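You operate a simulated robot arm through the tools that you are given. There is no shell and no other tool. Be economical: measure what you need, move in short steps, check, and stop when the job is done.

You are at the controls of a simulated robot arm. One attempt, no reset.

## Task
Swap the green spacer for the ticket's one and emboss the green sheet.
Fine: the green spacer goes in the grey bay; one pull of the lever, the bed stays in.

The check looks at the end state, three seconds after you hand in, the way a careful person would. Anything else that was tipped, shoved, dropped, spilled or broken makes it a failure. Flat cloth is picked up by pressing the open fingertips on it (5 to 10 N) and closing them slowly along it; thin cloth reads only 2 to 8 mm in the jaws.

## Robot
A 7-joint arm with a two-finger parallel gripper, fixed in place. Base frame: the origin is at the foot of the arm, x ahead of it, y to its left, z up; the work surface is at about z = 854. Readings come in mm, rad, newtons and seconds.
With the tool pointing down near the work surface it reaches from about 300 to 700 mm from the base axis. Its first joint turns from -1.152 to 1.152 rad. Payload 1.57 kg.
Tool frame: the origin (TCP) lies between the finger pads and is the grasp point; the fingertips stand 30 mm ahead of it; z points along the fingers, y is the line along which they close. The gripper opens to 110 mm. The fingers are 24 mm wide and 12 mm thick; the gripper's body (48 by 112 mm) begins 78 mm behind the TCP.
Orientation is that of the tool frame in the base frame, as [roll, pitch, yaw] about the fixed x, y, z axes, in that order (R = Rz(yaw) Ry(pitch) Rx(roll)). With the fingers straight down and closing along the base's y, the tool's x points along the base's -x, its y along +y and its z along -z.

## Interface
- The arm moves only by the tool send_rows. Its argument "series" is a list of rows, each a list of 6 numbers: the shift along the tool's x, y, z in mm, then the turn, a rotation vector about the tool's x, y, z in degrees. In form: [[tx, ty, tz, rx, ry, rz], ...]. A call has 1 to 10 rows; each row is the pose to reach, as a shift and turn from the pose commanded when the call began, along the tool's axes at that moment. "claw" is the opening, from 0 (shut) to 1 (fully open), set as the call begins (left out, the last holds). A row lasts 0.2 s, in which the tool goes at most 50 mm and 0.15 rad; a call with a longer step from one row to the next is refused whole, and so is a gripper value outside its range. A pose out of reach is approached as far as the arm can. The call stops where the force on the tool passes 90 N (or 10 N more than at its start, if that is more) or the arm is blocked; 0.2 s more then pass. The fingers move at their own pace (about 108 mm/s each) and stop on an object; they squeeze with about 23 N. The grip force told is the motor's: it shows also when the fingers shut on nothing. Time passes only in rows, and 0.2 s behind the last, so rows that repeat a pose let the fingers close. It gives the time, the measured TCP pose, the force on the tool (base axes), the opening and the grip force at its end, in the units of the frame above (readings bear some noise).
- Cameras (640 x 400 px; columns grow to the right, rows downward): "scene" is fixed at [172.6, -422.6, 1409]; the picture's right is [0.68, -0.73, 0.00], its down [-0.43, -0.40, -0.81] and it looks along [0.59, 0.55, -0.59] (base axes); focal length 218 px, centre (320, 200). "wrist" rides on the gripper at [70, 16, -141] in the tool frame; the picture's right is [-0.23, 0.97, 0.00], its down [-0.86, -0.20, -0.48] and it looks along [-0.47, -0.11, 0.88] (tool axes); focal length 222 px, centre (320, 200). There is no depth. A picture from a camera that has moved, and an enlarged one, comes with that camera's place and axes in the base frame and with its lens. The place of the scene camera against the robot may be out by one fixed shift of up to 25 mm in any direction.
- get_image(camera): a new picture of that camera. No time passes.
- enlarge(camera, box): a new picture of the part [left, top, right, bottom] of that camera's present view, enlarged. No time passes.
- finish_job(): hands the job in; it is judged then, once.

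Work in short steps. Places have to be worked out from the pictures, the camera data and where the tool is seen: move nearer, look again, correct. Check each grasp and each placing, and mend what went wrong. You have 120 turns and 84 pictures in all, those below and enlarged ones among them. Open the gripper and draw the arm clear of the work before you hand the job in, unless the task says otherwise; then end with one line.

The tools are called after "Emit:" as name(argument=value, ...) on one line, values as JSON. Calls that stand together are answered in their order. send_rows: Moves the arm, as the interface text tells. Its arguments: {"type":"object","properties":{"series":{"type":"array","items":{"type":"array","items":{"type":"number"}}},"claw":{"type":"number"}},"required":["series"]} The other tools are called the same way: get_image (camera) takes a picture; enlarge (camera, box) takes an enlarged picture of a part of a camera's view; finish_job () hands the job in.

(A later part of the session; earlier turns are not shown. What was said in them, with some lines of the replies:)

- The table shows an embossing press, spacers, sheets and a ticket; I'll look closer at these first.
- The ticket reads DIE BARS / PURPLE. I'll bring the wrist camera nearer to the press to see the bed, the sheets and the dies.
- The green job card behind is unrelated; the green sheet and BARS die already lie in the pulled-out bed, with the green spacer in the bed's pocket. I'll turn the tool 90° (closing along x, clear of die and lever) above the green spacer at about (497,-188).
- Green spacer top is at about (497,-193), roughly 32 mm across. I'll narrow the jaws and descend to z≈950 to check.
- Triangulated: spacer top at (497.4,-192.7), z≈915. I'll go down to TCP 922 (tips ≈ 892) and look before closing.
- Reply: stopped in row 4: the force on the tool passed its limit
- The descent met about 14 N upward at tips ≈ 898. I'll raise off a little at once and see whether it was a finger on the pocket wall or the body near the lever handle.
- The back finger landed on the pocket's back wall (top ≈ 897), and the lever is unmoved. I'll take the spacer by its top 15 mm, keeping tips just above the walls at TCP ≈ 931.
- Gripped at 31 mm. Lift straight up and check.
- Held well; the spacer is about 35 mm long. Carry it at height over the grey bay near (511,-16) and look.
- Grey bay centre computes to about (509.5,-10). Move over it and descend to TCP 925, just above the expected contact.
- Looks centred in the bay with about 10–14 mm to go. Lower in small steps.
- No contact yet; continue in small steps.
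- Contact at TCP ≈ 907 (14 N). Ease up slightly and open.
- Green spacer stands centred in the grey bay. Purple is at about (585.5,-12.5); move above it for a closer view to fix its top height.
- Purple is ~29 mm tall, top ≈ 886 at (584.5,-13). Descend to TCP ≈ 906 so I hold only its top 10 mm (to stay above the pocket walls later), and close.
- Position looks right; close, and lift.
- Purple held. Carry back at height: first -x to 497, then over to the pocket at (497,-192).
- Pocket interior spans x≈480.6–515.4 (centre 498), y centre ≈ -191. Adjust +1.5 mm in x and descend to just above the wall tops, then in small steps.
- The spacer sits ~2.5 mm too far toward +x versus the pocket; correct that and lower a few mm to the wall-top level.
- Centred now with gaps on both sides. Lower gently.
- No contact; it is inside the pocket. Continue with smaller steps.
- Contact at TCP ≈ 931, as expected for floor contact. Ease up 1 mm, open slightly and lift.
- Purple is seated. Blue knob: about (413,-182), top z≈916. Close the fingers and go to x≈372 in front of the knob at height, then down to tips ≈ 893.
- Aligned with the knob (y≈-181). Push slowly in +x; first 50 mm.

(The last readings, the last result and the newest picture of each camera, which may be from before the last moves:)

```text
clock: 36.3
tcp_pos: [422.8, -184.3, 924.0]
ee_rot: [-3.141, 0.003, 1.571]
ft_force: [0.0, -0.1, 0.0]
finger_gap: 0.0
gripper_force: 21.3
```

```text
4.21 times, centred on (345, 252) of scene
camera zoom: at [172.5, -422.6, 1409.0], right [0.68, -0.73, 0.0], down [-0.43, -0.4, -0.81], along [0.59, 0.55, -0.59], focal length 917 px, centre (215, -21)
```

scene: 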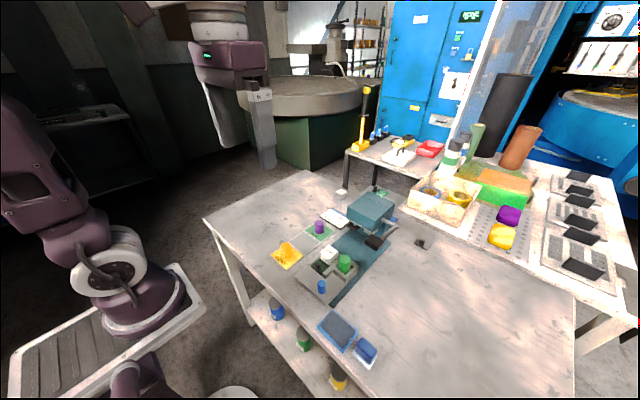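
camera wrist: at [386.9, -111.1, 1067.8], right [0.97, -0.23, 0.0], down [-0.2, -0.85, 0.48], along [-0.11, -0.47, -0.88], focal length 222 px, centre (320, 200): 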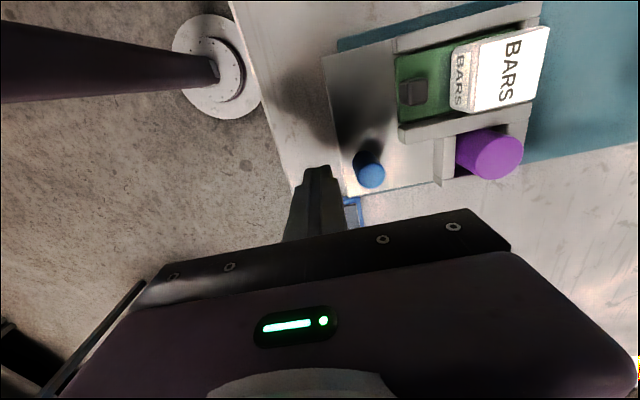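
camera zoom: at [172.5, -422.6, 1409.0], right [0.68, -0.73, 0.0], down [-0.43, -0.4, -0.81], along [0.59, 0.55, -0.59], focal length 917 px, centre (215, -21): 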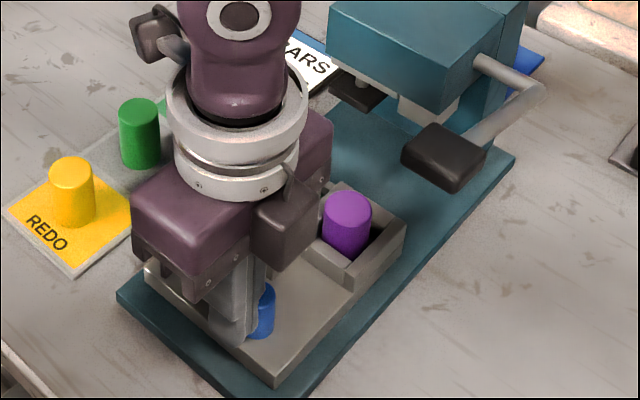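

The bed slides freely and stays straight. Push another 50 mm.

Emit:
send_rows(series=[[1, 5, 0, 0, 0, 0], [2, 10, 0, 0, 0, 0], [2, 15, 0, 0, 0, 0], [2, 20, 0, 0, 0, 0], [2, 25, 0, 0, 0, 0], [2, 30, 0, 0, 0, 0], [2, 35, 0, 0, 0, 0], [2, 40, 0, 0, 0, 0], [2, 45, 0, 0, 0, 0], [2, 50, 0, 0, 0, 0]])

Emit:
enlarge(camera="scene", box=[300, 195, 420, 290])

Emit:
get_image(camera="wrist")

```text
clock: 38.5
tcp_pos: [473.2, -183.7, 923.7]
ee_rot: [3.141, 0.004, 1.571]
ft_force: [0.2, 0.4, 1.2]
finger_gap: 0.0
gripper_force: 21.3
```

```text
4.21 times, centred on (360, 242) of scene
camera zoom: at [172.5, -422.6, 1409.0], right [0.68, -0.73, 0.0], down [-0.43, -0.4, -0.81], along [0.59, 0.55, -0.59], focal length 917 px, centre (152, 21)
```

zoom: 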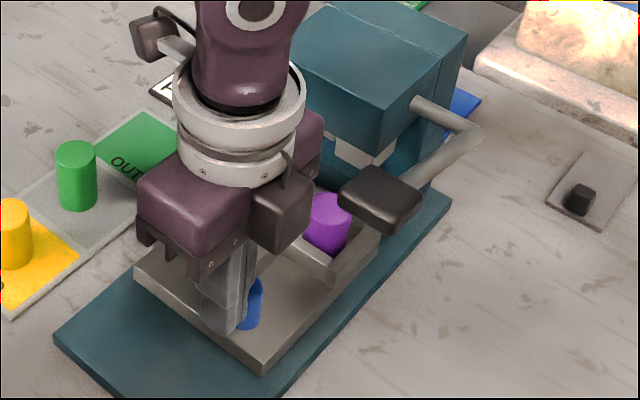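

```text
39 pictures are left
camera wrist: at [490.0, -111.6, 1065.0], right [0.97, -0.23, 0.0], down [-0.2, -0.85, 0.48], along [-0.11, -0.47, -0.88], focal length 222 px, centre (320, 200)
```

wrist: 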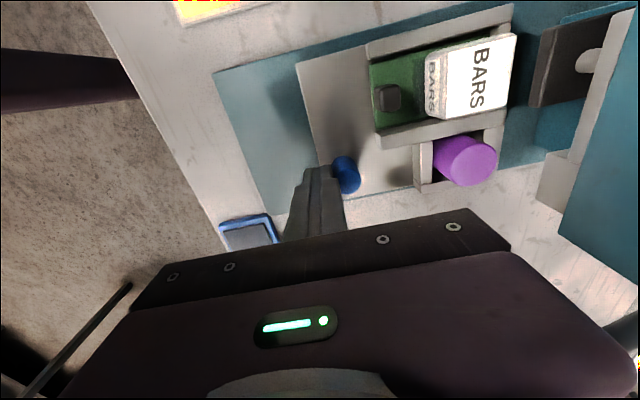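

Remaining travel looks like ~30–40 mm. Push another 20 mm and check clearance to the head and lever.

Emit:
send_rows(series=[[0, 4, 0, 0, 0, 0], [0, 8, 0, 0, 0, 0], [0, 12, 0, 0, 0, 0], [0, 16, 0, 0, 0, 0], [0, 20, 0, 0, 0, 0]])

Emit:
enlarge(camera="scene", box=[300, 195, 420, 290])

Emit:
get_image(camera="wrist")

```text
clock: 39.7
tcp_pos: [494.1, -182.7, 924.5]
ee_rot: [-3.141, 0.004, 1.571]
ft_force: [-1.1, -0.1, 0.6]
finger_gap: 0.0
gripper_force: 21.5
```

```text
4.21 times, centred on (360, 242) of scene
camera zoom: at [172.5, -422.6, 1409.0], right [0.68, -0.73, 0.0], down [-0.43, -0.4, -0.81], along [0.59, 0.55, -0.59], focal length 917 px, centre (152, 21)
```

zoom: 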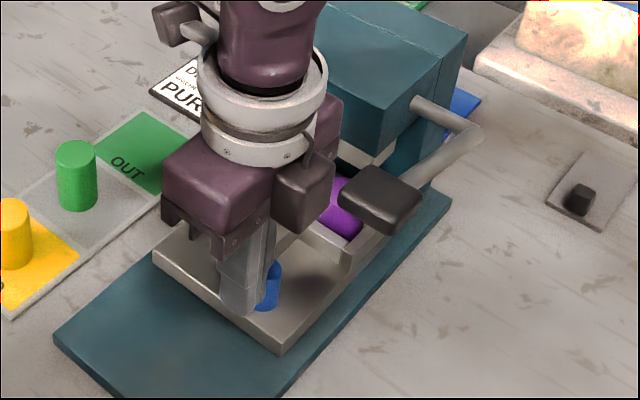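

```text
37 pictures are left
camera wrist: at [510.2, -111.3, 1064.8], right [0.97, -0.23, 0.0], down [-0.2, -0.85, 0.48], along [-0.11, -0.47, -0.88], focal length 222 px, centre (320, 200)
```

wrist: 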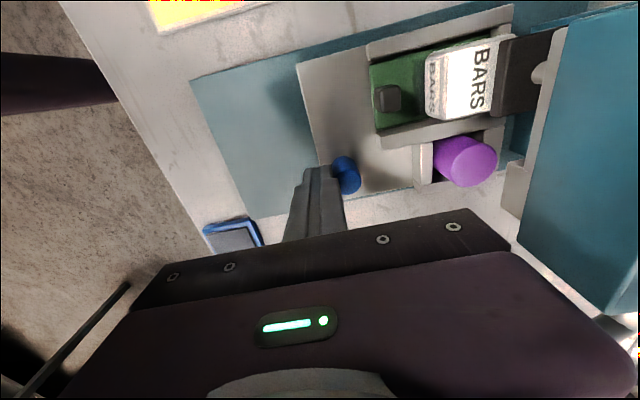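

I need to judge the gripper body's clearance to the head before pushing on; zoom in.

Emit:
enlarge(camera="wrist", box=[440, 0, 640, 125])

Emit:
enlarge(camera="scene", box=[335, 190, 415, 250])

```text
3.20 times, centred on (540, 62) of wrist
camera zoom: at [510.2, -111.3, 1064.8], right [0.97, -0.23, 0.0], down [-0.2, -0.85, 0.48], along [-0.11, -0.47, -0.88], focal length 711 px, centre (-384, 640)
```

zoom: 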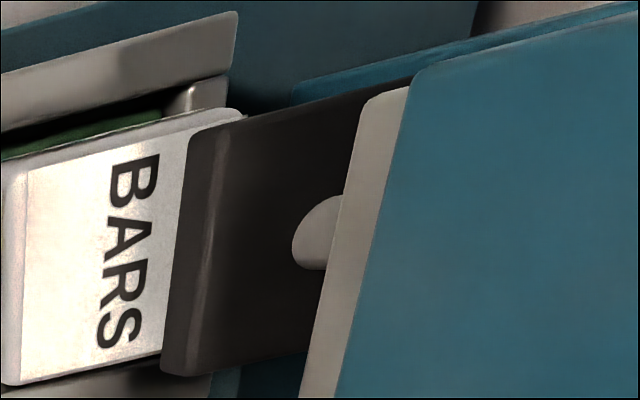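

```text
6.67 times, centred on (375, 220) of scene
camera zoom: at [172.5, -422.6, 1409.0], right [0.68, -0.73, 0.0], down [-0.43, -0.4, -0.81], along [0.59, 0.55, -0.59], focal length 1452 px, centre (-47, 67)
```

zoom: 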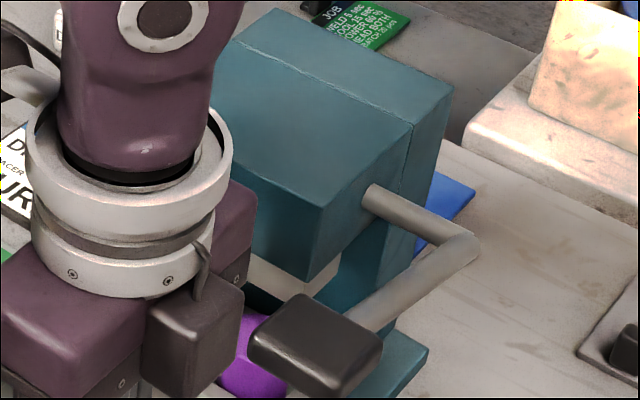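

The visible edge is the head's lower front edge: head front x≈603, well ahead of the body, and the lever handle (~(524,-261)) is clear of my side. Continue pushing 24 mm.

Emit:
send_rows(series=[[0, 4, 0, 0, 0, 0], [0, 8, 0, 0, 0, 0], [0, 12, 0, 0, 0, 0], [0, 16, 0, 0, 0, 0], [0, 20, 0, 0, 0, 0], [0, 24, 0, 0, 0, 0]])

Emit:
get_image(camera="wrist")

Emit:
enlarge(camera="scene", box=[310, 190, 410, 270])

```text
clock: 41.1
tcp_pos: [510.8, -183.0, 925.4]
ee_rot: [-3.128, -0.001, 1.568]
ft_force: [-58.1, -1.7, 30.9]
finger_gap: 0.1
gripper_force: 21.2
```

```text
34 pictures are left
camera wrist: at [529.2, -111.9, 1065.0], right [0.97, -0.23, -0.01], down [-0.2, -0.85, 0.48], along [-0.12, -0.47, -0.88], focal length 222 px, centre (320, 200)
```

wrist: 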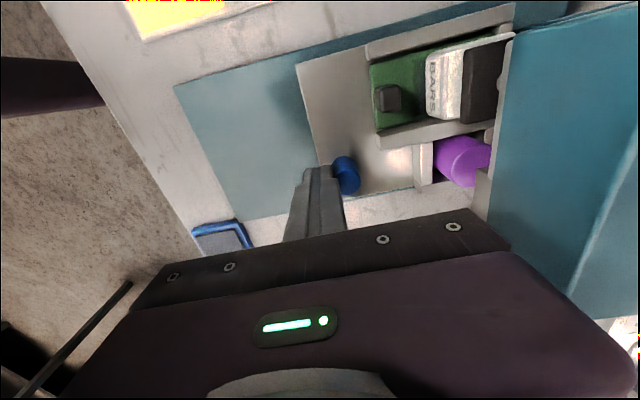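

```text
5.00 times, centred on (360, 230) of scene
camera zoom: at [170.5, -422.5, 1409.3], right [0.68, -0.73, 0.0], down [-0.43, -0.4, -0.81], along [0.59, 0.55, -0.59], focal length 1089 px, centre (120, 50)
```

zoom: 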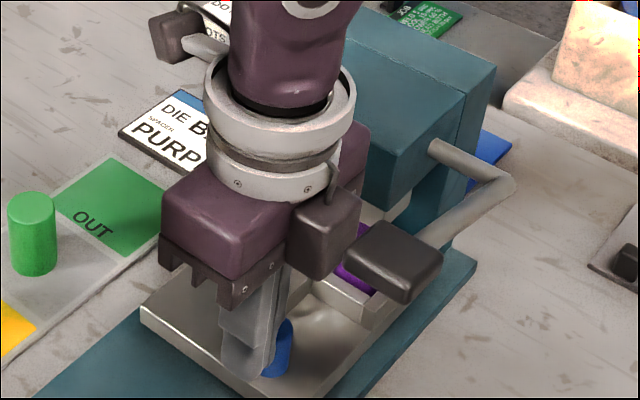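

Force -58 N: the bed seems to have met its end stop after ~124 mm. Back off a little and look under the head.

Emit:
send_rows(series=[[0, -4, 0, 0, 0, 0], [0, -10, 0, 0, 0, 0], [0, -30, 0, 0, 0, 0], [0, -30, 0, 0, 0, 0]])

Emit:
enlarge(camera="wrist", box=[340, 0, 580, 200])

Emit:
enlarge(camera="scene", box=[320, 200, 400, 270])

```text
clock: 42.1
tcp_pos: [486.0, -181.6, 925.3]
ee_rot: [3.139, 0.003, 1.573]
ft_force: [0.7, -0.9, 0.9]
finger_gap: 0.0
gripper_force: 21.2
```

```text
2.00 times, centred on (460, 100) of wrist
camera zoom: at [503.4, -110.7, 1065.4], right [0.97, -0.23, 0.0], down [-0.2, -0.85, 0.48], along [-0.11, -0.47, -0.88], focal length 444 px, centre (40, 400)
```

zoom: 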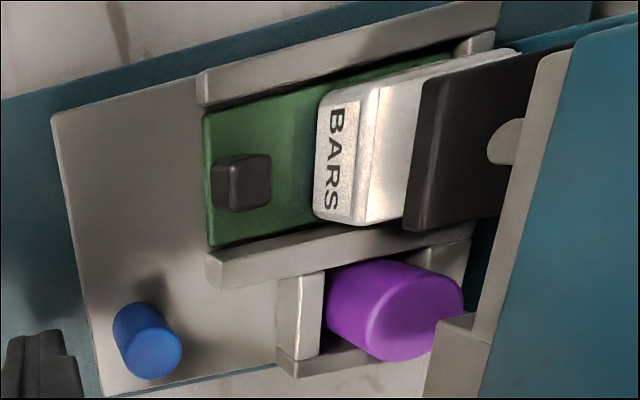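

```text
5.71 times, centred on (360, 235) of scene
camera zoom: at [172.6, -422.6, 1409.0], right [0.68, -0.73, 0.0], down [-0.43, -0.4, -0.81], along [0.59, 0.55, -0.59], focal length 1245 px, centre (91, 0)
```

zoom: 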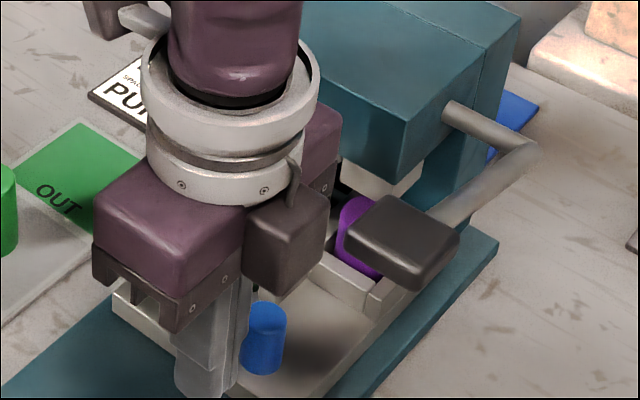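

The bed is in: die under the black ram plate, purple spacer under the stop, both undisturbed. Now retreat back and up, then hover over the lever handle (~(524,-261,1014)) to look.

Emit:
send_rows(series=[[0, -35, 0, 0, 0, 0], [0, -35, -45, 0, 0, 0], [0, -35, -90, 0, 0, 0], [0, -35, -135, 0, 0, 0], [0, -35, -180, 0, 0, 0], [-30, -10, -190, 0, 0, 0], [-55, 15, -190, 0, 0, 0], [-79, 38, -190, 0, 0, 0], [-79, 38, -190, 0, 0, 0]])

Emit:
get_image(camera="wrist")

Emit:
enlarge(camera="wrist", box=[240, 60, 440, 185])

Emit:
enlarge(camera="scene", box=[310, 180, 430, 280])

```text
clock: 44.1
tcp_pos: [521.8, -261.7, 1117.1]
ee_rot: [-3.142, 0.004, 1.569]
ft_force: [0.9, 0.4, -1.0]
finger_gap: 0.0
gripper_force: 21.2
```

```text
30 pictures are left
camera wrist: at [538.3, -190.4, 1258.8], right [0.97, -0.23, 0.0], down [-0.2, -0.85, 0.48], along [-0.11, -0.47, -0.88], focal length 222 px, centre (320, 200)
```

wrist: 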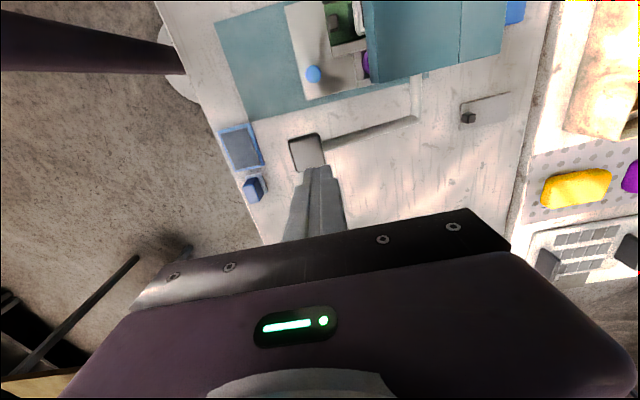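

```text
3.20 times, centred on (340, 122) of wrist
camera zoom: at [538.3, -190.4, 1258.8], right [0.97, -0.23, 0.0], down [-0.2, -0.85, 0.48], along [-0.11, -0.47, -0.88], focal length 711 px, centre (256, 448)
```

zoom: 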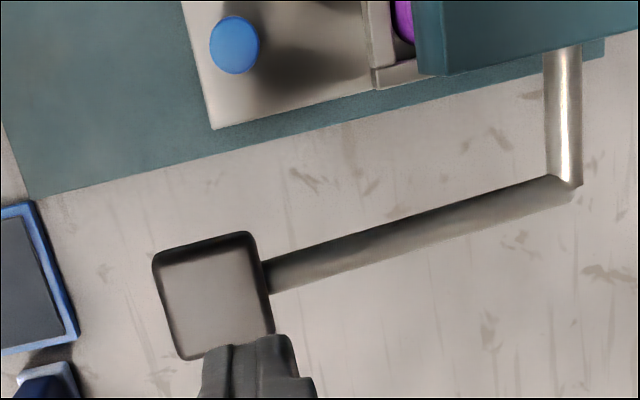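

```text
4.00 times, centred on (370, 230) of scene
camera zoom: at [172.6, -422.6, 1409.0], right [0.68, -0.73, 0.0], down [-0.43, -0.4, -0.81], along [0.59, 0.55, -0.59], focal length 872 px, centre (120, 80)
```

zoom: 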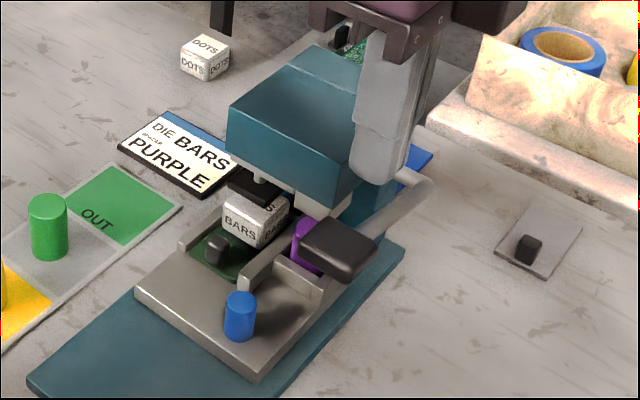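

Handle top is about (509,-255,~1032), pivot about (640,-257,985). Move over it and come down toward contact.

Emit:
send_rows(series=[[5, -12, 10, 0, 0, 0], [5, -12, 25, 0, 0, 0], [5, -12, 38, 0, 0, 0], [5, -12, 38, 0, 0, 0]])

Emit:
enlarge(camera="wrist", box=[220, 80, 420, 205])

Emit:
enlarge(camera="scene", box=[330, 200, 420, 265])

```text
clock: 45.1
tcp_pos: [511.8, -256.3, 1077.8]
ee_rot: [3.139, 0.003, 1.572]
ft_force: [0.2, -0.3, -0.2]
finger_gap: 0.1
gripper_force: 21.3
```

```text
3.20 times, centred on (320, 142) of wrist
camera zoom: at [527.9, -185.1, 1219.3], right [0.97, -0.23, 0.0], down [-0.2, -0.85, 0.48], along [-0.11, -0.47, -0.88], focal length 711 px, centre (320, 384)
```

zoom: 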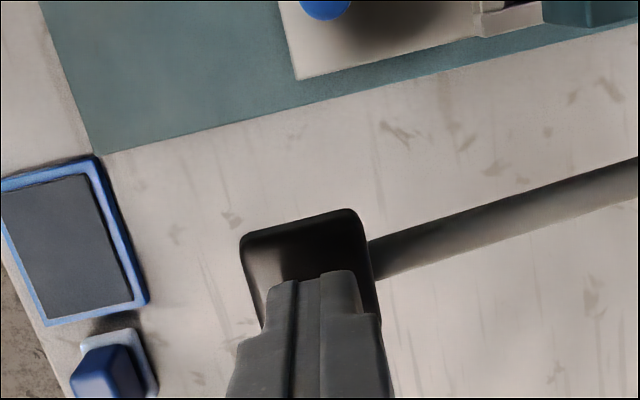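

```text
6.15 times, centred on (375, 232) of scene
camera zoom: at [172.6, -422.6, 1409.0], right [0.68, -0.73, 0.0], down [-0.43, -0.4, -0.81], along [0.59, 0.55, -0.59], focal length 1341 px, centre (-18, 0)
```

zoom: 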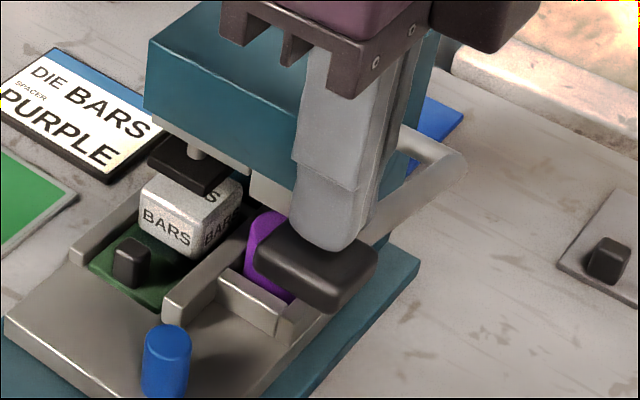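

Fingertips are just above the handle centre. Lower to touch.

Emit:
send_rows(series=[[0, 0, 4, 0, 0, 0], [0, 0, 8, 0, 0, 0], [0, 0, 12, 0, 0, 0], [0, 0, 12, 0, 0, 0]])

Emit:
send_rows(series=[[0, 0, 3, 0, 0, 0], [0, 0, 6, 0, 0, 0], [0, 0, 6, 0, 0, 0]])

```text
clock: 46.1
tcp_pos: [512.4, -255.3, 1064.7]
ee_rot: [3.14, 0.004, 1.571]
ft_force: [-0.5, -0.9, 1.4]
finger_gap: 0.0
gripper_force: 20.8
```

```text
clock: 46.9
tcp_pos: [512.2, -255.3, 1057.6]
ee_rot: [3.141, 0.004, 1.573]
ft_force: [-0.5, 1.4, 1.7]
finger_gap: 0.0
gripper_force: 21.4
```

Emit:
send_rows(series=[[0, 0, 3, 0, 0, 0], [0, 0, 6, 0, 0, 0], [0, 0, 9, 0, 0, 0], [0, 0, 9, 0, 0, 0]])

Emit:
enlarge(camera="scene", box=[330, 200, 420, 265])

```text
clock: 47.9
tcp_pos: [512.1, -256.3, 1049.7]
ee_rot: [3.14, 0.003, 1.569]
ft_force: [-1.5, -1.0, 3.0]
finger_gap: 0.2
gripper_force: 21.4
```

```text
6.15 times, centred on (375, 232) of scene
camera zoom: at [172.5, -422.6, 1409.0], right [0.68, -0.73, 0.0], down [-0.43, -0.4, -0.81], along [0.59, 0.55, -0.59], focal length 1341 px, centre (-18, 0)
```

zoom: 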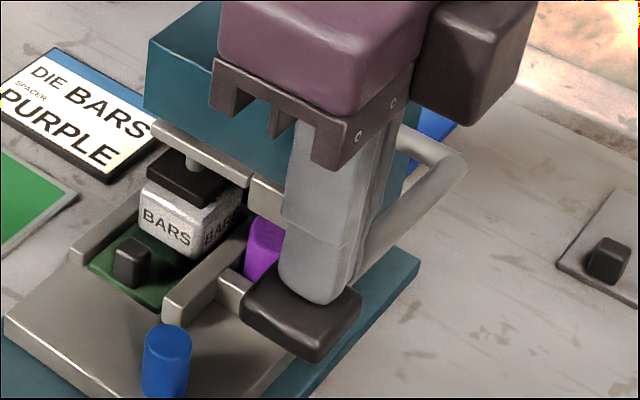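

The lever is moving and the ram plate is coming down squarely onto the die (3 N). Continue the same stroke along the arc.

Emit:
send_rows(series=[[0, -1, 4, 0, 0, 0], [0, -2, 8, 0, 0, 0], [0, -3, 12, 0, 0, 0], [0, -3.5, 16, 0, 0, 0], [0, -4, 20, 0, 0, 0], [0, -4, 24, 0, 0, 0]])

Emit:
enlarge(camera="scene", box=[330, 200, 420, 265])

```text
clock: 49.3
tcp_pos: [508.1, -254.8, 1025.2]
ee_rot: [3.14, 0.003, 1.574]
ft_force: [0.2, 2.1, 3.4]
finger_gap: 0.0
gripper_force: 21.7
```

```text
6.15 times, centred on (375, 232) of scene
camera zoom: at [172.5, -422.5, 1409.0], right [0.68, -0.73, 0.0], down [-0.43, -0.4, -0.81], along [0.59, 0.55, -0.59], focal length 1341 px, centre (-18, 0)
```

zoom: 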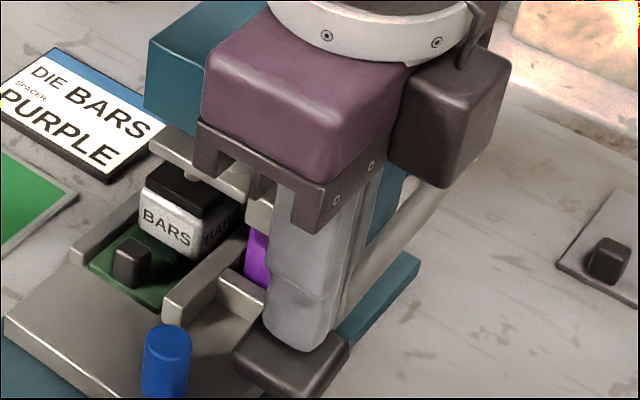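

Still light; continue the stroke another 24 mm.

Emit:
send_rows(series=[[0, 0, 4, 0, 0, 0], [0, 0, 8, 0, 0, 0], [0, 0.5, 12, 0, 0, 0], [0, 1, 16, 0, 0, 0], [0, 1.5, 20, 0, 0, 0], [0, 2, 24, 0, 0, 0]])

Emit:
enlarge(camera="scene", box=[330, 210, 420, 275])

```text
clock: 50.7
tcp_pos: [508.8, -255.7, 1002.4]
ee_rot: [3.138, 0.006, 1.574]
ft_force: [-14.3, 11.5, 34.2]
finger_gap: 0.1
gripper_force: 20.9
```

```text
6.15 times, centred on (375, 242) of scene
camera zoom: at [171.6, -422.0, 1409.3], right [0.68, -0.73, 0.0], down [-0.43, -0.4, -0.81], along [0.59, 0.55, -0.59], focal length 1341 px, centre (-18, -62)
```

zoom: 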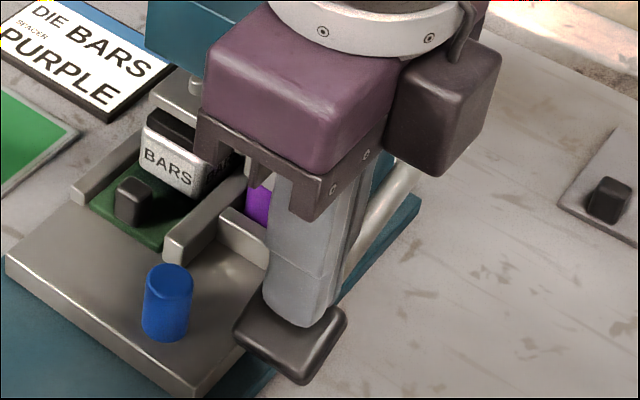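

Resistance now rises (34 N up) — the pressing stage or stop. Continue gently a few mm to confirm the stop.

Emit:
send_rows(series=[[0, 0.5, 2, 0, 0, 0], [0, 1, 4, 0, 0, 0], [0, 1.5, 6, 0, 0, 0], [0, 1.5, 6, 0, 0, 0]])

```text
clock: 51.4
tcp_pos: [510.1, -255.6, 1003.6]
ee_rot: [3.138, 0.006, 1.572]
ft_force: [-20.8, 13.5, 39.7]
finger_gap: 0.0
gripper_force: 21.3
stopped in row 3: the force on the tool passed its limit (the readings are from after the stop); the commanded pose is now the measured one
```

Emit:
enlarge(camera="scene", box=[340, 215, 390, 265])

Emit:
get_image(camera="wrist")

```text
8.00 times, centred on (365, 240) of scene
camera zoom: at [171.4, -421.9, 1409.3], right [0.68, -0.73, 0.0], down [-0.43, -0.4, -0.81], along [0.59, 0.55, -0.59], focal length 1743 px, centre (-40, -120)
```

zoom: 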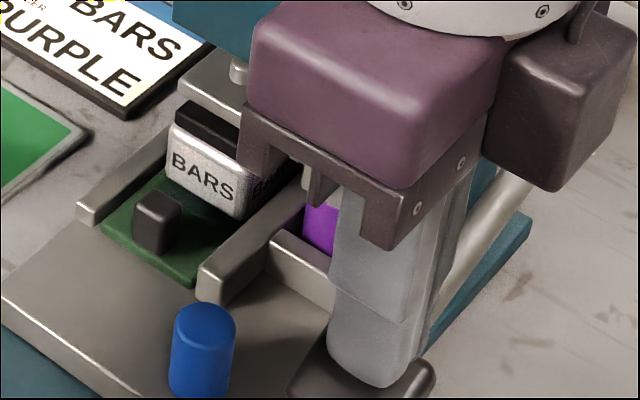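

```text
21 pictures are left
camera wrist: at [526.2, -184.5, 1143.4], right [0.97, -0.23, 0.01], down [-0.2, -0.85, 0.48], along [-0.1, -0.47, -0.88], focal length 222 px, centre (320, 200)
```

wrist: 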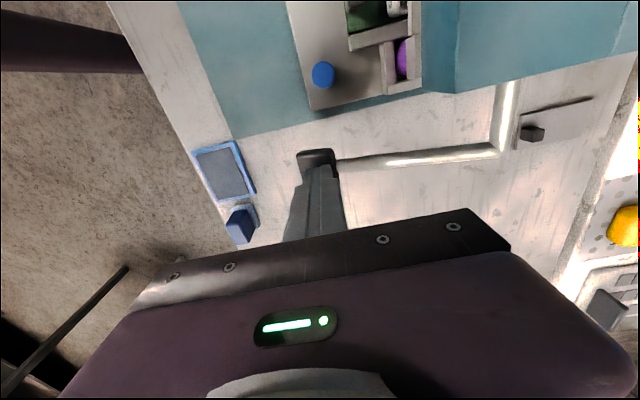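

The beam is hard against its stop with plate firmly on the die — the pull is complete. Ease up slowly so the lever isn't let fly.

Emit:
send_rows(series=[[0, 0, -3, 0, 0, 0], [0, 0, -8, 0, 0, 0], [0, 0, -16, 0, 0, 0], [0, 0, -24, 0, 0, 0], [0, 0, -32, 0, 0, 0], [0, 0, -42, 0, 0, 0], [0, 0, -52, 0, 0, 0], [0, 0, -62, 0, 0, 0], [0, 0, -72, 0, 0, 0], [0, 0, -82, 0, 0, 0]])

Emit:
enlarge(camera="scene", box=[310, 190, 430, 280])

```text
clock: 53.6
tcp_pos: [512.1, -256.3, 1081.1]
ee_rot: [3.138, 0.007, 1.571]
ft_force: [-0.8, 0.1, -0.6]
finger_gap: 0.0
gripper_force: 21.8
```

```text
4.44 times, centred on (370, 235) of scene
camera zoom: at [172.6, -422.6, 1409.0], right [0.68, -0.73, 0.0], down [-0.43, -0.4, -0.81], along [0.59, 0.55, -0.59], focal length 968 px, centre (98, 44)
```

zoom: 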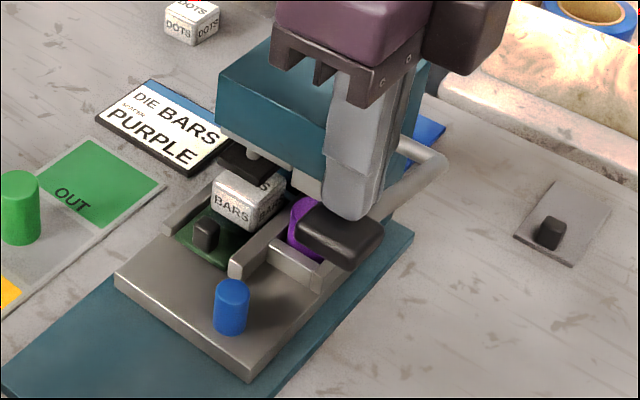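

The lever has returned by itself and the bed stays in. Retreat up and back, opening the gripper.

Emit:
send_rows(series=[[0, 0, -45, 0, 0, 0], [0, 0, -90, 0, 0, 0], [0, 0, -135, 0, 0, 0], [20, -40, -170, 0, 0, 0], [40, -80, -170, 0, 0, 0], [60, -120, -170, 0, 0, 0], [80, -150, -170, 0, 0, 0], [80, -150, -170, 0, 0, 0]])

Emit:
send_rows(claw=1, series=[[0, 0, 0, 0, 0, 0], [0, 0, 0, 0, 0, 0], [0, 0, 0, 0, 0, 0]])

Emit:
get_image(camera="scene")

Emit:
enlarge(camera="scene", box=[270, 190, 420, 290])

Emit:
enlarge(camera="wrist", box=[330, 20, 530, 170])

```text
refused: row 4 steps farther than a row can; nothing moved
```

```text
clock: 54.4
tcp_pos: [511.7, -256.0, 1080.6]
ee_rot: [3.138, 0.007, 1.571]
ft_force: [-1.0, 0.3, -0.4]
finger_gap: 110.2
gripper_force: 0.1
```

```text
19 pictures are left
```

scene: 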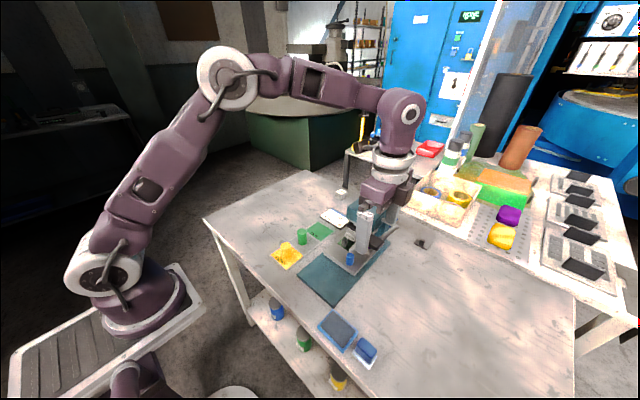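

```text
4.00 times, centred on (345, 240) of scene
camera zoom: at [172.6, -422.6, 1409.0], right [0.68, -0.73, 0.0], down [-0.43, -0.4, -0.81], along [0.59, 0.55, -0.59], focal length 872 px, centre (220, 40)
```

zoom: 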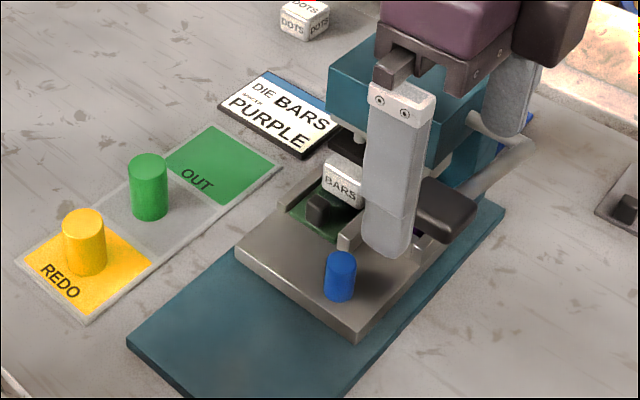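

```text
2.67 times, centred on (430, 95) of wrist
camera zoom: at [528.1, -184.1, 1222.1], right [0.97, -0.23, 0.01], down [-0.2, -0.85, 0.48], along [-0.1, -0.47, -0.88], focal length 592 px, centre (27, 480)
```

zoom: 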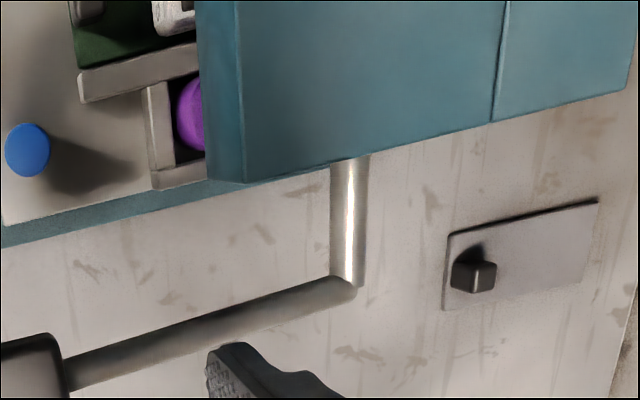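

The retreat was refused for one overlong step, and the gripper opened where it was, without touching anything. Go straight up, then back.

Emit:
send_rows(series=[[0, 0, -40, 0, 0, 0], [0, 0, -80, 0, 0, 0], [0, 0, -120, 0, 0, 0], [0, 0, -160, 0, 0, 0], [15, -35, -170, 0, 0, 0], [30, -70, -170, 0, 0, 0], [45, -110, -170, 0, 0, 0], [60, -150, -170, 0, 0, 0], [60, -150, -170, 0, 0, 0]])

Emit:
enlarge(camera="scene", box=[270, 190, 420, 290])

Emit:
get_image(camera="wrist")

```text
clock: 56.4
tcp_pos: [361.1, -198.1, 1252.9]
ee_rot: [3.137, 0.008, 1.571]
ft_force: [0.1, -0.1, -0.9]
finger_gap: 109.6
gripper_force: 0.2
out of reach, approached as far as the arm can: row 4
```

```text
4.00 times, centred on (345, 240) of scene
camera zoom: at [172.5, -422.6, 1409.0], right [0.68, -0.73, 0.0], down [-0.43, -0.4, -0.81], along [0.59, 0.55, -0.59], focal length 872 px, centre (220, 40)
```

zoom: 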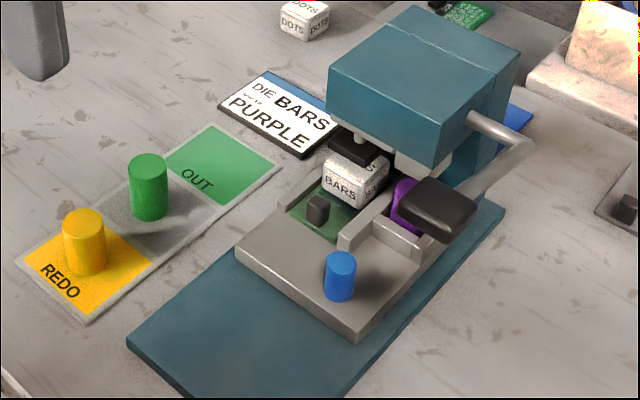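

```text
15 pictures are left
camera wrist: at [377.3, -126.3, 1393.4], right [0.97, -0.23, 0.01], down [-0.2, -0.85, 0.48], along [-0.1, -0.47, -0.88], focal length 222 px, centre (320, 200)
```

wrist: 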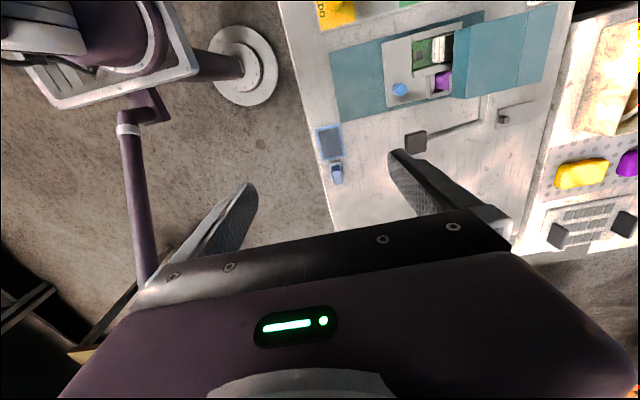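

Everything is in its place: green in the grey bay, purple in the bed, bed in, lever returned, arm clear and gripper open. Handing in.

Emit:
finish_job()

```text
The job is handed in.
```

I swapped the spacers and pulled the lever once to its stop. Purple is in the bed, green is in the grey bay, and the bed is still in. I didn't see the emboss itself, because the BARS die still covers the sheet.
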